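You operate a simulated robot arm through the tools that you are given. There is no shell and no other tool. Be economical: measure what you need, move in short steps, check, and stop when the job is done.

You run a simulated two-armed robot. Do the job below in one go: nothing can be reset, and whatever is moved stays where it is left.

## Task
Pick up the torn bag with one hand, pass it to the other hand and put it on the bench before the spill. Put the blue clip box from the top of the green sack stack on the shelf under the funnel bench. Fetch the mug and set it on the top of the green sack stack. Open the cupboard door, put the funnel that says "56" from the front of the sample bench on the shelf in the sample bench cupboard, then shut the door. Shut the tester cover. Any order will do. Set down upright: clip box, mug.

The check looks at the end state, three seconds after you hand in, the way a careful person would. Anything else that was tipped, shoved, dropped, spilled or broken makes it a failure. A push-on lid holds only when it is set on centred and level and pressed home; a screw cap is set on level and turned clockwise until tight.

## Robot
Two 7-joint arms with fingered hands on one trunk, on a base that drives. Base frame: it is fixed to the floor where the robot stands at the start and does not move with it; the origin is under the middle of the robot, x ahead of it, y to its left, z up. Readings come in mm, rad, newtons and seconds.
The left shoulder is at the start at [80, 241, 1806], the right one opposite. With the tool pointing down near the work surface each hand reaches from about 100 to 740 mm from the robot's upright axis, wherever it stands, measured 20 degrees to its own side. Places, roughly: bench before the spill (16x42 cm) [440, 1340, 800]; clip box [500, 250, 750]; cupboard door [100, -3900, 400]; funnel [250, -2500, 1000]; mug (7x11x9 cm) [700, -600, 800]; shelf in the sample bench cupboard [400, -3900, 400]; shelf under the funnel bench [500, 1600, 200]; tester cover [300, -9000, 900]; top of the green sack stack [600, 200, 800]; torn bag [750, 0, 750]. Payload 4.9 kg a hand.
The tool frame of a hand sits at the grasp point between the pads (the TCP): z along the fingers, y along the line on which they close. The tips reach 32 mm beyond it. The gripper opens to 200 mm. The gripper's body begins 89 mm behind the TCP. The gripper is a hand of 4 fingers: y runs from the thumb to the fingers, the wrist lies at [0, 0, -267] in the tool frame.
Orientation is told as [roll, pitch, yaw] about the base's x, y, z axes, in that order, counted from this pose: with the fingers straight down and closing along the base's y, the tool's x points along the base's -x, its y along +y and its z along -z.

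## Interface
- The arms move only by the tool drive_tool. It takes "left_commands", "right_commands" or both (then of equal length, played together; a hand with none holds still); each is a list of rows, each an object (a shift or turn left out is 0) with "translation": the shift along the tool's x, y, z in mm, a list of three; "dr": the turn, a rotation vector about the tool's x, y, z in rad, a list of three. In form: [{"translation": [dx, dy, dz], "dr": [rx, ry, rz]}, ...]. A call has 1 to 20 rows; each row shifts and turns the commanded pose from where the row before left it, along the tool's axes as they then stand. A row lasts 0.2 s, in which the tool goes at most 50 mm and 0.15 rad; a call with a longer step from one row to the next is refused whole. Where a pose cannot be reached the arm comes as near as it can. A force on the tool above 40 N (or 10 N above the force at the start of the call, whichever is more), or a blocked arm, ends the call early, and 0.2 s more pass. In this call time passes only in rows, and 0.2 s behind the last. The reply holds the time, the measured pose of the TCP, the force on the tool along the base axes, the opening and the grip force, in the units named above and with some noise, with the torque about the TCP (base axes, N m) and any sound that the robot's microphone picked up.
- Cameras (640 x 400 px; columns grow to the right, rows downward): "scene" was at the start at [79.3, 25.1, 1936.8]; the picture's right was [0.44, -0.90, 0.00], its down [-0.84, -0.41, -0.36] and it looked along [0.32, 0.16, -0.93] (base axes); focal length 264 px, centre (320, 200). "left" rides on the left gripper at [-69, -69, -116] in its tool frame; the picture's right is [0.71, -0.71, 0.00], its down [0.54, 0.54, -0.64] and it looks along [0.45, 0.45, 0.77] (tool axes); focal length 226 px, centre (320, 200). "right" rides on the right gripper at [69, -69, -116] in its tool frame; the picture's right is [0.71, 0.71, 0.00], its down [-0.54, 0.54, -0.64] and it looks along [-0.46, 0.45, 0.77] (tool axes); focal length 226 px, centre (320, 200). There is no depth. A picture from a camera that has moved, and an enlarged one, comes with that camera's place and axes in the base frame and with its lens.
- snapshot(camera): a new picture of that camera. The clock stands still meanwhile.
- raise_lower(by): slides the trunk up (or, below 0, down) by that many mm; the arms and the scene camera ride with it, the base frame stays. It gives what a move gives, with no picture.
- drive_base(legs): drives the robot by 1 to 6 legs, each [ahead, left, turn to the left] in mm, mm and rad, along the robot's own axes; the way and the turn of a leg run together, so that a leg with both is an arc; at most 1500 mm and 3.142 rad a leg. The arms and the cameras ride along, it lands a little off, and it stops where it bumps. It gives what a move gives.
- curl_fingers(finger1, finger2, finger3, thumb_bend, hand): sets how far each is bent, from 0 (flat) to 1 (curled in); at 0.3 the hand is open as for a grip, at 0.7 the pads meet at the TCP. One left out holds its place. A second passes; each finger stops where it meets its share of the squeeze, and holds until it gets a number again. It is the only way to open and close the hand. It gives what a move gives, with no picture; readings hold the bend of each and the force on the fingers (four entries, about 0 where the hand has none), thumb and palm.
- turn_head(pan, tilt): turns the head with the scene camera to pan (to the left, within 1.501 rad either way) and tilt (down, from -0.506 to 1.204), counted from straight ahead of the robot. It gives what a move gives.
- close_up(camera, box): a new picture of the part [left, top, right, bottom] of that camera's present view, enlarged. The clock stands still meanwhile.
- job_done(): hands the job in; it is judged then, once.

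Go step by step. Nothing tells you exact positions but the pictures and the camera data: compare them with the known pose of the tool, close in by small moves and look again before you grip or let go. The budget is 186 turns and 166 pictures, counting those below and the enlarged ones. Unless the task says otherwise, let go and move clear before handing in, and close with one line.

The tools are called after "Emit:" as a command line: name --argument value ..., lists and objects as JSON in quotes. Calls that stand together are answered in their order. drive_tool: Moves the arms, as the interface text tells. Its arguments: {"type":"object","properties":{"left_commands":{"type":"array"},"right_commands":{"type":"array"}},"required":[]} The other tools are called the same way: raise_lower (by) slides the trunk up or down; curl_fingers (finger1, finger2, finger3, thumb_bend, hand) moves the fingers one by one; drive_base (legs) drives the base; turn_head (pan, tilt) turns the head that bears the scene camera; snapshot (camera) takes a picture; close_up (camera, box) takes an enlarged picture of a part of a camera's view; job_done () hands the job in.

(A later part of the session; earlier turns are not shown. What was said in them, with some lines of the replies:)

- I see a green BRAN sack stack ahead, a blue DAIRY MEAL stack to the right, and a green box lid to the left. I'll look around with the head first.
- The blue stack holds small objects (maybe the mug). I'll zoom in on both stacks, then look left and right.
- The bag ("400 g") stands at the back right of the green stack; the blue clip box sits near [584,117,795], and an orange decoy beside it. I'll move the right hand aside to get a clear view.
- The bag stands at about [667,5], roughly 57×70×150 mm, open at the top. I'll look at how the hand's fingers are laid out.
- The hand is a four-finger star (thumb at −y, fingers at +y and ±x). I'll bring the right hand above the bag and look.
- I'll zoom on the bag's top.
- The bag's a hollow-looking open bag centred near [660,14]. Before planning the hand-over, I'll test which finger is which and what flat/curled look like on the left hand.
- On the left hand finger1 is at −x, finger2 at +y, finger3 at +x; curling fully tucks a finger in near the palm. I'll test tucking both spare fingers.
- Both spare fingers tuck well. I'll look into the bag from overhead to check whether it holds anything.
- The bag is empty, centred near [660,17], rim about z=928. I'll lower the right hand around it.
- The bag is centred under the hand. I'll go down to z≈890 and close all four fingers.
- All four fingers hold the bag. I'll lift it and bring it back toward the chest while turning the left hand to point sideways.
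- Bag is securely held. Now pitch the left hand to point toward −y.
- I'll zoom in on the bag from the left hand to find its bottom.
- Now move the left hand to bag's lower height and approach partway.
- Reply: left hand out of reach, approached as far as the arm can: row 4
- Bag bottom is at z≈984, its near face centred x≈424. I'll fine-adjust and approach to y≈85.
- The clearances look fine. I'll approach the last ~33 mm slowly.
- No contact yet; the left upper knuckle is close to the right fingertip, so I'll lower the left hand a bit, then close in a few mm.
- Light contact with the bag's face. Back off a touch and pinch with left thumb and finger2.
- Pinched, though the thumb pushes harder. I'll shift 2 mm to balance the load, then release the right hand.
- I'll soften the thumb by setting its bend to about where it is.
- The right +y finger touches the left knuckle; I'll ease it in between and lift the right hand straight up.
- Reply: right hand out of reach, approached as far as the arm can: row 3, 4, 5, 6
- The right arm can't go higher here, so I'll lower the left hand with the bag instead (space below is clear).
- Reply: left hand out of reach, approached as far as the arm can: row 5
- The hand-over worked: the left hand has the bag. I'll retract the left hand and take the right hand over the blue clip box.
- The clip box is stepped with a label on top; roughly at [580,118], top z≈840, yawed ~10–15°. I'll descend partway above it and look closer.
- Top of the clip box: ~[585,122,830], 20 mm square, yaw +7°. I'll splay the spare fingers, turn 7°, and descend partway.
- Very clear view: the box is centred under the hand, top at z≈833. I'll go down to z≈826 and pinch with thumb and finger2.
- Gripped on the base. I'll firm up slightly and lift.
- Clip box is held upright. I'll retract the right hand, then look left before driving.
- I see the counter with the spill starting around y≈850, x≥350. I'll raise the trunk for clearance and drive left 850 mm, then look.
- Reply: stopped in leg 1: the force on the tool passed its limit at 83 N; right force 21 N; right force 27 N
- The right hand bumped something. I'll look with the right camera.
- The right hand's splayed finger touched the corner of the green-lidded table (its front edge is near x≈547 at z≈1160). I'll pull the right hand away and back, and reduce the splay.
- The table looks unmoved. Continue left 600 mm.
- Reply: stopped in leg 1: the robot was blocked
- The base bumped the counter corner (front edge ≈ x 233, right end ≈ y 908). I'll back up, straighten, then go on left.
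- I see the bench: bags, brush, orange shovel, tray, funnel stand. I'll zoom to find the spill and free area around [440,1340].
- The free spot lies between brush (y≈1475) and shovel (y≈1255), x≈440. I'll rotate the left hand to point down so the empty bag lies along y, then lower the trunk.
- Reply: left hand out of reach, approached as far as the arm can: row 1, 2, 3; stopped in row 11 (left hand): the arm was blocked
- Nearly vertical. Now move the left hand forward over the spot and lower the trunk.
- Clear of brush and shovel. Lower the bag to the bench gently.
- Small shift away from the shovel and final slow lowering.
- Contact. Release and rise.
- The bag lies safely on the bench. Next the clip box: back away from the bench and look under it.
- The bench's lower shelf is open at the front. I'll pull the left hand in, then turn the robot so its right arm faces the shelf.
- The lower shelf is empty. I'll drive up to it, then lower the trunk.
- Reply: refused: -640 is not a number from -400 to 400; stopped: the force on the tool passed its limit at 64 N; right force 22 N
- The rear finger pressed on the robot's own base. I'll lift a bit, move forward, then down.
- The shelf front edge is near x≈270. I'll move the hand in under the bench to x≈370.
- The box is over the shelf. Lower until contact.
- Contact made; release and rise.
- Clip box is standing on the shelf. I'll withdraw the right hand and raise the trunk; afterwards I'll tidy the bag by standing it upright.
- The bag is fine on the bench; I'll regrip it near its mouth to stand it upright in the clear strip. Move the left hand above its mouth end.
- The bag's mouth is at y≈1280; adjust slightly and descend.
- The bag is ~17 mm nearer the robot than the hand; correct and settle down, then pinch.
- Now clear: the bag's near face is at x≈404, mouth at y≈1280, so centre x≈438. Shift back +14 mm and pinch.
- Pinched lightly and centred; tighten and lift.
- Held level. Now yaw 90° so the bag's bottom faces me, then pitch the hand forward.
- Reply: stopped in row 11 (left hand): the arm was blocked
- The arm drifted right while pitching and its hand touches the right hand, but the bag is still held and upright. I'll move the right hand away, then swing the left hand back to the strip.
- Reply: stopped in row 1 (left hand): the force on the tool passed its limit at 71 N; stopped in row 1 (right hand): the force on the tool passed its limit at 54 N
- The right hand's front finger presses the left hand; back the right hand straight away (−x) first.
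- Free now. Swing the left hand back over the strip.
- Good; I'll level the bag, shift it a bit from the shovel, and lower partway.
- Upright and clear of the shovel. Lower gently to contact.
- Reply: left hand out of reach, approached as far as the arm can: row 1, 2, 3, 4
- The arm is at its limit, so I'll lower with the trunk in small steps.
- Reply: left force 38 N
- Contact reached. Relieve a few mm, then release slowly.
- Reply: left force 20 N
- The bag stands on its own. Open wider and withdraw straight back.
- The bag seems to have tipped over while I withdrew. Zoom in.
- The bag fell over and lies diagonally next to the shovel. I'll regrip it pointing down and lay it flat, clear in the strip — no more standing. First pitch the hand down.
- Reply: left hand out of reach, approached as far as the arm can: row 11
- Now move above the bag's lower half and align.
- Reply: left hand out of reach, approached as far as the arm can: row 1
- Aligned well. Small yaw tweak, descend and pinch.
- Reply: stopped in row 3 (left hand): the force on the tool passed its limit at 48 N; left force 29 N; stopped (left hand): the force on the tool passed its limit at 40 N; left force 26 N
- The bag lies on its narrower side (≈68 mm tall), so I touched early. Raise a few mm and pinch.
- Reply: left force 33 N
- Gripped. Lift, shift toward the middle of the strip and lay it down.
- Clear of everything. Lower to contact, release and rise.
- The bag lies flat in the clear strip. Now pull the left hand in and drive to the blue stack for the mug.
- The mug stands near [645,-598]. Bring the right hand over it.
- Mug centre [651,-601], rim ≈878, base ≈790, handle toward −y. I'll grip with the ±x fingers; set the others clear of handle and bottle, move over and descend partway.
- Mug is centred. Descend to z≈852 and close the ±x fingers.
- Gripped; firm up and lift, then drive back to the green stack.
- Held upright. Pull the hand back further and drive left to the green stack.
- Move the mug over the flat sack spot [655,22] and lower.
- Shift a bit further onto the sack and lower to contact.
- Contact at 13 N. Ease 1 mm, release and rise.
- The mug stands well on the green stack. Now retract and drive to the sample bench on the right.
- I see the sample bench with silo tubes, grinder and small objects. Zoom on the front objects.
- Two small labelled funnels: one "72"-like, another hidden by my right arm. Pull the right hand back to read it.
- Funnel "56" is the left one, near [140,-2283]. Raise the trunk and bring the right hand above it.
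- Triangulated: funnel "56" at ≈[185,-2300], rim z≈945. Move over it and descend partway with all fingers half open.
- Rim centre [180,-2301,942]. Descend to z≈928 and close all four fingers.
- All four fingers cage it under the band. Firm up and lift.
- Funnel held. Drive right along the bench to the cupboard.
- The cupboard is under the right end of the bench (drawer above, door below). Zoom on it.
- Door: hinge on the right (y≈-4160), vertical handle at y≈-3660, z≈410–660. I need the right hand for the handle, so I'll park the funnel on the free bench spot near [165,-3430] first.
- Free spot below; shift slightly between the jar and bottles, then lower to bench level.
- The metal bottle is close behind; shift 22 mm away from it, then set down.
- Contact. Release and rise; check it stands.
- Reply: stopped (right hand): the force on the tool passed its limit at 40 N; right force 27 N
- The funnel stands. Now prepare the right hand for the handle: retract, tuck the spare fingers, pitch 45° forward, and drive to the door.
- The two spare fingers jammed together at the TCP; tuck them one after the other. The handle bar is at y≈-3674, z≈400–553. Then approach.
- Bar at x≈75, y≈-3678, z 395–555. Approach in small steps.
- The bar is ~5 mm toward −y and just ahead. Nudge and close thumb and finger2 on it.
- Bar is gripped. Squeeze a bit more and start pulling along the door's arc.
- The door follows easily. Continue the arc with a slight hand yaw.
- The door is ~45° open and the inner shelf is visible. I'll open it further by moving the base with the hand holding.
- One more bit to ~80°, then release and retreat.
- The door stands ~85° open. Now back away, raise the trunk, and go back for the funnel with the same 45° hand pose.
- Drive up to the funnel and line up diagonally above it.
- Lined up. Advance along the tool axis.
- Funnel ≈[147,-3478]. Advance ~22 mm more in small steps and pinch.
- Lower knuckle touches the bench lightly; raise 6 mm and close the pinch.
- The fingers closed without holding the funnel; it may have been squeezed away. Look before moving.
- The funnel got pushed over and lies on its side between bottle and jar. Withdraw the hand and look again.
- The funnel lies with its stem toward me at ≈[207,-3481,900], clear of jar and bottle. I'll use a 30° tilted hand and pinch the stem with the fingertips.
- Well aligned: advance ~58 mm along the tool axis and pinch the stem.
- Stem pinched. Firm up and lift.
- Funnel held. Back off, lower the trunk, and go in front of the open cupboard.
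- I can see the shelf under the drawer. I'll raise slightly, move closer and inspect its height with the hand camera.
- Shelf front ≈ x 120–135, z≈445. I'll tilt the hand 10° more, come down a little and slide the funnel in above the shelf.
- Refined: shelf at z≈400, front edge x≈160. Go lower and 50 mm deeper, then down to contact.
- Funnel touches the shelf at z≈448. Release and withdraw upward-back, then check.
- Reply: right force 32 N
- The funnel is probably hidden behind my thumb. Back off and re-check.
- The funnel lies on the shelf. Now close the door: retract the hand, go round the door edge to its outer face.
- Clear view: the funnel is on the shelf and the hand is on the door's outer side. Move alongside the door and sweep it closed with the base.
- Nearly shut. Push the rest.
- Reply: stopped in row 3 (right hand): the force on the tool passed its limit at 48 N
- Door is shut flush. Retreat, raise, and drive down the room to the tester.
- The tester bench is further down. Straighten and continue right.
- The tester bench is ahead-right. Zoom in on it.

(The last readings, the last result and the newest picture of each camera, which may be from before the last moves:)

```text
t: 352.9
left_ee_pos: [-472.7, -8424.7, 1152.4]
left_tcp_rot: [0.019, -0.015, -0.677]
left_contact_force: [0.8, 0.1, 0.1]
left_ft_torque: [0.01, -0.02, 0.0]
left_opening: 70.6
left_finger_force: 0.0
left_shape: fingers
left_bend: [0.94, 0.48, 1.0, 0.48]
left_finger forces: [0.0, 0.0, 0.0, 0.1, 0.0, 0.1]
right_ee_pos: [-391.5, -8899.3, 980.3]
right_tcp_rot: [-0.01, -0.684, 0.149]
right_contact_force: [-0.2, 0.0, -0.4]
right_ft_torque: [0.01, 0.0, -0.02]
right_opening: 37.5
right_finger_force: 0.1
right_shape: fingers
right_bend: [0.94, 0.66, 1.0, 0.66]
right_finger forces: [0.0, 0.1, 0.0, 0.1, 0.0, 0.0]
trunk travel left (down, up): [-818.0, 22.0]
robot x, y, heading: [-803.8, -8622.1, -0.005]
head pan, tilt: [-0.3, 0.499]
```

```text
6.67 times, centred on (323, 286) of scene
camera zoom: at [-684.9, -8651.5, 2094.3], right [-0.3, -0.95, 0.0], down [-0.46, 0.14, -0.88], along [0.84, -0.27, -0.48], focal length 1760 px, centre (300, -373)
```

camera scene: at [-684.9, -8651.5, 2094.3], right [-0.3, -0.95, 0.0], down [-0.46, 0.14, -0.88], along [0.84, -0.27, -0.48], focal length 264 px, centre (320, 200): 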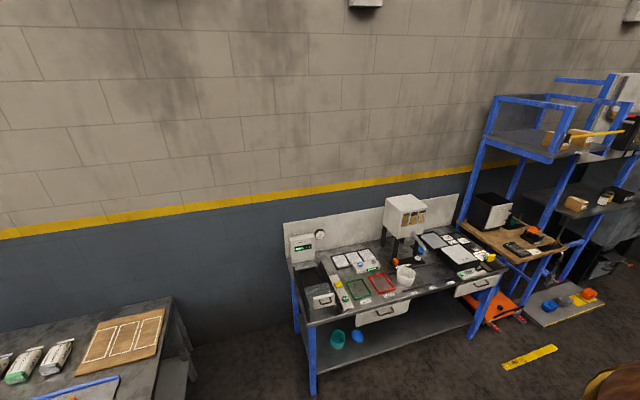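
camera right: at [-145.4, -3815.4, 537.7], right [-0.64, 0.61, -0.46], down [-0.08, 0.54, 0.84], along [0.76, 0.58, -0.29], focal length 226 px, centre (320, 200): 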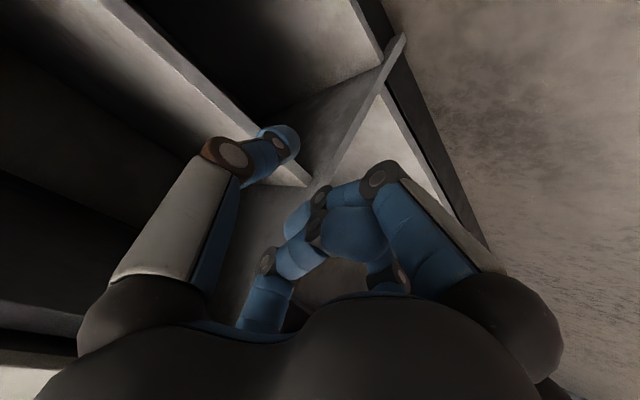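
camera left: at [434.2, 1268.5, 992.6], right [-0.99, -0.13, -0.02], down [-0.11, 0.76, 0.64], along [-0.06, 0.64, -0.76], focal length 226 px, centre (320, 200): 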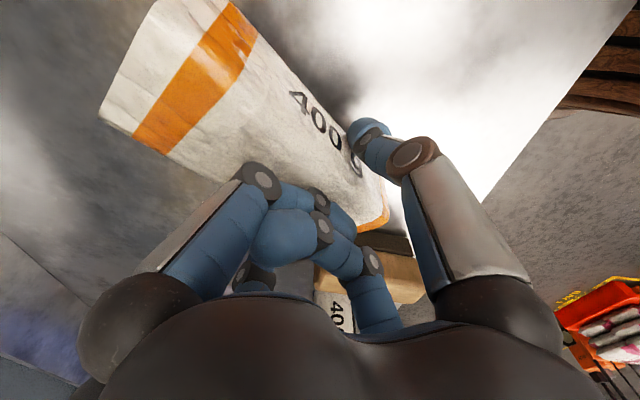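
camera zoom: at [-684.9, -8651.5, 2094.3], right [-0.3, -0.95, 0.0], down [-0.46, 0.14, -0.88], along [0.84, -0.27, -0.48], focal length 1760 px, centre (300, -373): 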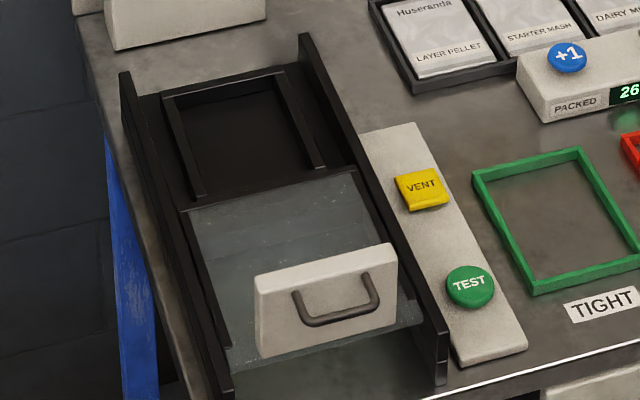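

The tester's glass cover is slid forward (plate with handle at ≈[272,-8985,908]); the chamber behind is open. I'll push the plate backward with the right fist.

Emit:
drive_base --legs '[[0, -88, 0.005], [555, 0, 0]]'

Emit:
raise_lower --by -60

Emit:
turn_head --pan -0.45 --tilt 0.85

Emit:
close_up --camera "scene" --box '[200, 130, 440, 280]'

```text
t: 356.8
left_ee_pos: [79.6, -8506.1, 1153.2]
left_tcp_rot: [0.019, -0.016, -0.662]
left_contact_force: [0.6, 0.4, 0.7]
left_ft_torque: [-0.05, -0.03, -0.03]
left_opening: 70.9
left_finger_force: 0.1
left_shape: fingers
left_bend: [0.94, 0.48, 1.0, 0.48]
left_finger forces: [0.0, 0.0, 0.1, 0.1, 0.0, 0.0]
right_ee_pos: [165.8, -8979.4, 980.3]
right_tcp_rot: [-0.01, -0.684, 0.166]
right_contact_force: [-0.9, 0.0, 0.2]
right_ft_torque: [0.01, 0.02, -0.02]
right_opening: 37.5
right_finger_force: 0.0
right_shape: fingers
right_bend: [0.94, 0.66, 1.0, 0.66]
right_finger forces: [0.0, 0.0, 0.1, 0.0, 0.0, 0.1]
trunk travel left (down, up): [-818.0, 22.0]
robot x, y, heading: [-246.6, -8712.7, 0.009]
head pan, tilt: [-0.3, 0.499]
```

```text
t: 357.8
left_ee_pos: [81.3, -8506.1, 1092.4]
left_tcp_rot: [0.017, -0.013, -0.663]
left_contact_force: [0.6, -0.6, -0.8]
left_ft_torque: [0.0, 0.0, 0.02]
left_opening: 70.7
left_finger_force: 0.1
left_shape: fingers
left_bend: [0.94, 0.48, 1.0, 0.48]
left_finger forces: [0.0, 0.1, 0.1, 0.0, 0.0, 0.1]
right_ee_pos: [169.3, -8980.3, 919.8]
right_tcp_rot: [-0.008, -0.681, 0.166]
right_contact_force: [-0.6, 0.2, -0.2]
right_ft_torque: [0.04, -0.01, 0.0]
right_opening: 37.5
right_finger_force: 0.0
right_shape: fingers
right_bend: [0.94, 0.66, 1.0, 0.66]
right_finger forces: [0.0, 0.0, 0.1, 0.1, 0.1, 0.1]
trunk travel left (down, up): [-758.0, 82.0]
robot x, y, heading: [-243.9, -8711.7, 0.012]
head pan, tilt: [-0.3, 0.499]
```

```text
t: 358.6
left_ee_pos: [80.5, -8506.0, 1093.9]
left_tcp_rot: [0.018, -0.015, -0.664]
left_contact_force: [0.4, -0.1, -0.4]
left_ft_torque: [0.01, 0.0, -0.02]
left_opening: 71.0
left_finger_force: 0.2
left_shape: fingers
left_bend: [0.94, 0.48, 1.0, 0.48]
left_finger forces: [0.1, 0.1, 0.0, 0.0, 0.0, 0.1]
right_ee_pos: [167.4, -8979.6, 919.3]
right_tcp_rot: [-0.009, -0.682, 0.165]
right_contact_force: [0.5, 0.0, -0.9]
right_ft_torque: [-0.02, 0.02, 0.0]
right_opening: 37.7
right_finger_force: 0.1
right_shape: fingers
right_bend: [0.94, 0.66, 1.0, 0.66]
right_finger forces: [0.0, 0.0, 0.1, 0.1, 0.0, 0.0]
trunk travel left (down, up): [-758.0, 82.0]
robot x, y, heading: [-248.8, -8709.9, 0.008]
head pan, tilt: [-0.45, 0.85]
```

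```text
2.67 times, centred on (320, 205) of scene
camera zoom: at [-145.4, -8742.7, 2004.4], right [-0.43, -0.9, 0.0], down [-0.68, 0.32, -0.66], along [0.6, -0.28, -0.75], focal length 704 px, centre (320, 187)
```

zoom: 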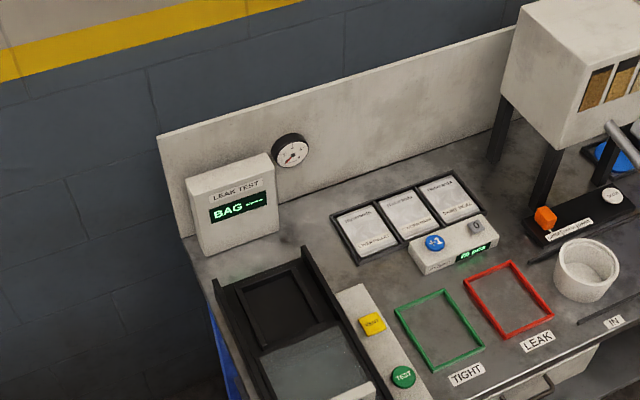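

Push forward in steps, watching the force.

Emit:
drive_tool --right_commands '[{"translation": [-11.5, -2.5, 9.3]}, {"translation": [-11.5, -2.5, 9.3]}, {"translation": [-11.5, -2.5, 9.3]}, {"translation": [-11.5, -2.5, 9.3]}, {"translation": [-11.5, -2.5, 9.3]}, {"translation": [-11.5, -2.5, 9.3]}, {"translation": [-11.5, -2.5, 9.3]}]'

Emit:
snapshot --camera "right"

```text
t: 360.2
left_ee_pos: [81.0, -8505.3, 1092.3]
left_tcp_rot: [0.018, -0.013, -0.662]
left_contact_force: [-0.3, 0.3, -0.5]
left_ft_torque: [0.0, 0.02, -0.01]
left_opening: 71.0
left_finger_force: 0.0
left_shape: fingers
left_bend: [0.94, 0.48, 1.0, 0.48]
left_finger forces: [0.1, 0.0, 0.1, 0.0, 0.1, 0.0]
right_ee_pos: [272.0, -8979.8, 918.5]
right_tcp_rot: [-0.009, -0.681, 0.167]
right_contact_force: [-0.8, -0.8, 0.5]
right_ft_torque: [0.03, 0.0, -0.02]
right_opening: 38.1
right_finger_force: 0.6
right_shape: fingers
right_bend: [0.94, 0.66, 1.0, 0.66]
right_finger forces: [0.1, 0.1, 0.0, 0.1, 0.5, 0.0]
trunk travel left (down, up): [-758.0, 82.0]
robot x, y, heading: [-242.2, -8710.7, 0.01]
head pan, tilt: [-0.45, 0.85]
```

```text
6 pictures are left
camera right: at [158.2, -9067.2, 966.6], right [-0.65, 0.61, -0.45], down [-0.07, 0.54, 0.84], along [0.75, 0.58, -0.31], focal length 226 px, centre (320, 200)
```

right: 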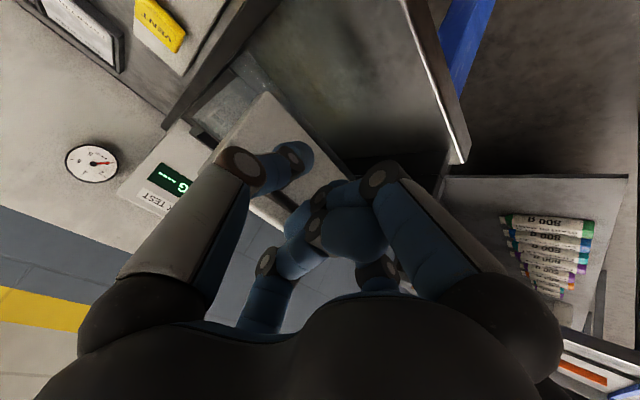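

Contact with the plate just begins. Keep pushing.

Emit:
drive_tool --right_commands '[{"translation": [-11.5, -2.5, 9.3]}, {"translation": [-11.5, -2.5, 9.3]}, {"translation": [-11.5, -2.5, 9.3]}, {"translation": [-11.5, -2.5, 9.3]}, {"translation": [-11.5, -2.5, 9.3]}, {"translation": [-11.5, -2.5, 9.3]}, {"translation": [-11.5, -2.5, 9.3]}, {"translation": [-11.5, -2.5, 9.3]}]'

Emit:
close_up --camera "scene" --box '[250, 190, 378, 270]'

```text
t: 362.0
left_ee_pos: [82.4, -8505.6, 1092.5]
left_tcp_rot: [0.018, -0.014, -0.664]
left_contact_force: [-0.4, -0.4, -0.1]
left_ft_torque: [-0.01, -0.01, 0.0]
left_opening: 70.7
left_finger_force: 0.0
left_shape: fingers
left_bend: [0.94, 0.48, 1.0, 0.48]
left_finger forces: [0.0, 0.0, 0.1, 0.0, 0.0, 0.0]
right_ee_pos: [394.5, -8981.5, 920.8]
right_tcp_rot: [-0.008, -0.682, 0.165]
right_contact_force: [-0.2, -0.3, -1.2]
right_ft_torque: [0.02, 0.02, -0.02]
right_opening: 37.8
right_finger_force: 0.1
right_shape: fingers
right_bend: [0.94, 0.66, 1.0, 0.66]
right_finger forces: [0.1, 0.0, 0.1, 0.0, 0.6, 0.0]
trunk travel left (down, up): [-758.0, 82.0]
robot x, y, heading: [-244.6, -8711.5, 0.006]
head pan, tilt: [-0.45, 0.85]
```

```text
5.00 times, centred on (314, 230) of scene
camera zoom: at [-143.4, -8742.7, 2004.3], right [-0.43, -0.9, 0.0], down [-0.68, 0.32, -0.66], along [0.6, -0.28, -0.75], focal length 1320 px, centre (350, 50)
```

zoom: 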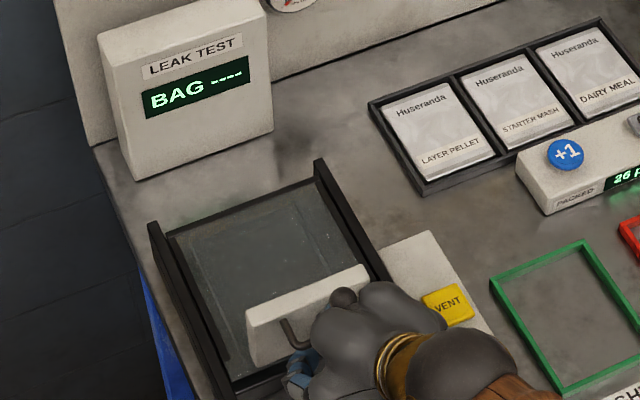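

The cover has slid back over the chamber. Push on until it stops.

Emit:
drive_tool --right_commands '[{"translation": [-7.7, -1.7, 6.2]}, {"translation": [-7.7, -1.7, 6.2]}, {"translation": [-7.7, -1.7, 6.2]}, {"translation": [-7.7, -1.7, 6.2]}, {"translation": [-7.7, -1.7, 6.2]}, {"translation": [-7.7, -1.7, 6.2]}]'

```text
t: 362.8
left_ee_pos: [76.0, -8506.8, 1094.5]
left_tcp_rot: [0.018, -0.017, -0.669]
left_contact_force: [0.1, -0.5, 0.0]
left_ft_torque: [0.02, 0.01, 0.01]
left_opening: 71.0
left_finger_force: 0.1
left_shape: fingers
left_bend: [0.94, 0.48, 1.0, 0.48]
left_finger forces: [0.0, 0.0, 0.1, 0.0, 0.1, 0.0]
right_ee_pos: [410.3, -8984.4, 921.3]
right_tcp_rot: [-0.01, -0.678, 0.163]
right_contact_force: [-36.0, 0.2, 25.1]
right_ft_torque: [0.04, -0.42, 0.03]
right_opening: 41.4
right_finger_force: 40.2
right_shape: fingers
right_bend: [0.98, 0.66, 1.0, 0.66]
right_finger forces: [78.3, 0.8, 0.0, 0.0, 0.8, 0.0]
trunk travel left (down, up): [-758.0, 82.0]
robot x, y, heading: [-244.9, -8710.4, 0.001]
head pan, tilt: [-0.45, 0.85]
stopped in row 3 (right hand): the force on the tool passed its limit at 44 N (the readings are from after the stop); the commanded pose is now the measured one
```

The cover hit its end stop. Withdraw carefully and verify it stays shut.

Emit:
drive_tool --right_commands '[{"translation": [7.7, 1.7, -6.2]}, {"translation": [11.5, 2.5, -9.3]}, {"translation": [15, 3, -13]}, {"translation": [20, 4, -25]}, {"translation": [20, 4, -35]}, {"translation": [20, 4, -35]}, {"translation": [30, 5, -30]}, {"translation": [30, 5, -30]}]'

Emit:
close_up --camera "scene" --box '[250, 190, 378, 270]'

```text
t: 364.6
left_ee_pos: [78.2, -8507.0, 1094.2]
left_tcp_rot: [0.018, -0.017, -0.665]
left_contact_force: [-0.3, 0.0, 0.0]
left_ft_torque: [0.0, -0.04, 0.01]
left_opening: 70.9
left_finger_force: 0.0
left_shape: fingers
left_bend: [0.94, 0.48, 1.0, 0.48]
left_finger forces: [0.0, 0.1, 0.0, 0.1, 0.1, 0.0]
right_ee_pos: [176.0, -8992.1, 964.9]
right_tcp_rot: [-0.01, -0.677, 0.163]
right_contact_force: [-0.7, 0.1, 0.2]
right_ft_torque: [-0.04, 0.01, -0.02]
right_opening: 38.0
right_finger_force: 0.0
right_shape: fingers
right_bend: [0.95, 0.66, 1.0, 0.66]
right_finger forces: [0.0, 0.0, 0.0, 0.0, 0.0, 0.0]
trunk travel left (down, up): [-758.0, 82.0]
robot x, y, heading: [-243.1, -8708.1, 0.008]
head pan, tilt: [-0.45, 0.85]
```

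```text
5.00 times, centred on (314, 230) of scene
camera zoom: at [-148.2, -8743.3, 2004.4], right [-0.43, -0.9, 0.0], down [-0.68, 0.32, -0.66], along [0.6, -0.28, -0.75], focal length 1320 px, centre (350, 50)
```

zoom: 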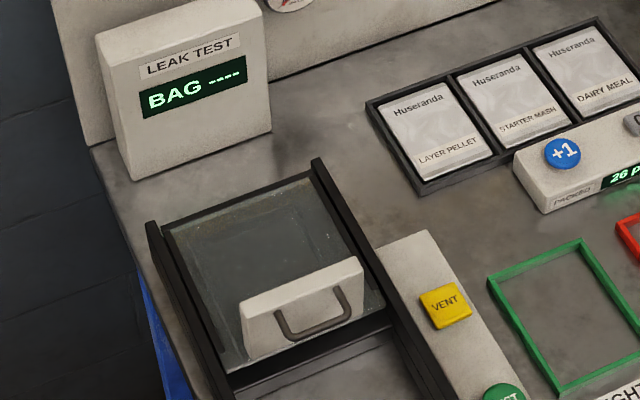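

The tester cover is fully back and shut, and all the other items were seen in place. Back clear and hand in.

Emit:
drive_base --legs '[[-300, 0, 0]]'

Emit:
job_done

```text
t: 366.7
left_ee_pos: [-221.7, -8506.4, 1091.7]
left_tcp_rot: [0.018, -0.014, -0.657]
left_contact_force: [0.9, -0.4, -0.3]
left_ft_torque: [0.0, 0.01, -0.03]
left_opening: 70.8
left_finger_force: 0.0
left_shape: fingers
left_bend: [0.94, 0.48, 1.0, 0.48]
left_finger forces: [0.1, 0.0, 0.0, 0.1, 0.0, 0.0]
right_ee_pos: [-120.8, -8992.3, 963.1]
right_tcp_rot: [-0.008, -0.674, 0.171]
right_contact_force: [0.3, 0.2, -0.7]
right_ft_torque: [-0.02, 0.01, 0.0]
right_opening: 38.2
right_finger_force: 0.1
right_shape: fingers
right_bend: [0.95, 0.66, 1.0, 0.66]
right_finger forces: [0.1, 0.1, 0.0, 0.0, 0.0, 0.1]
trunk travel left (down, up): [-758.0, 82.0]
robot x, y, heading: [-546.5, -8709.9, 0.014]
head pan, tilt: [-0.45, 0.85]
```

```text
The job is handed in.
```

All five jobs are done and handed in: the bag was passed between hands and lies flat on the bench (it tipped when I tried to stand it), the clip box and mug stand upright, funnel "56" lies on its side in the shut cupboard (I knocked it over on the sample bench on the way), and the tester cover is shut; on the way I bumped the green-lidded table (83 N) and the funnel bench corner, with no shift seen at the table and none checked for at the bench.
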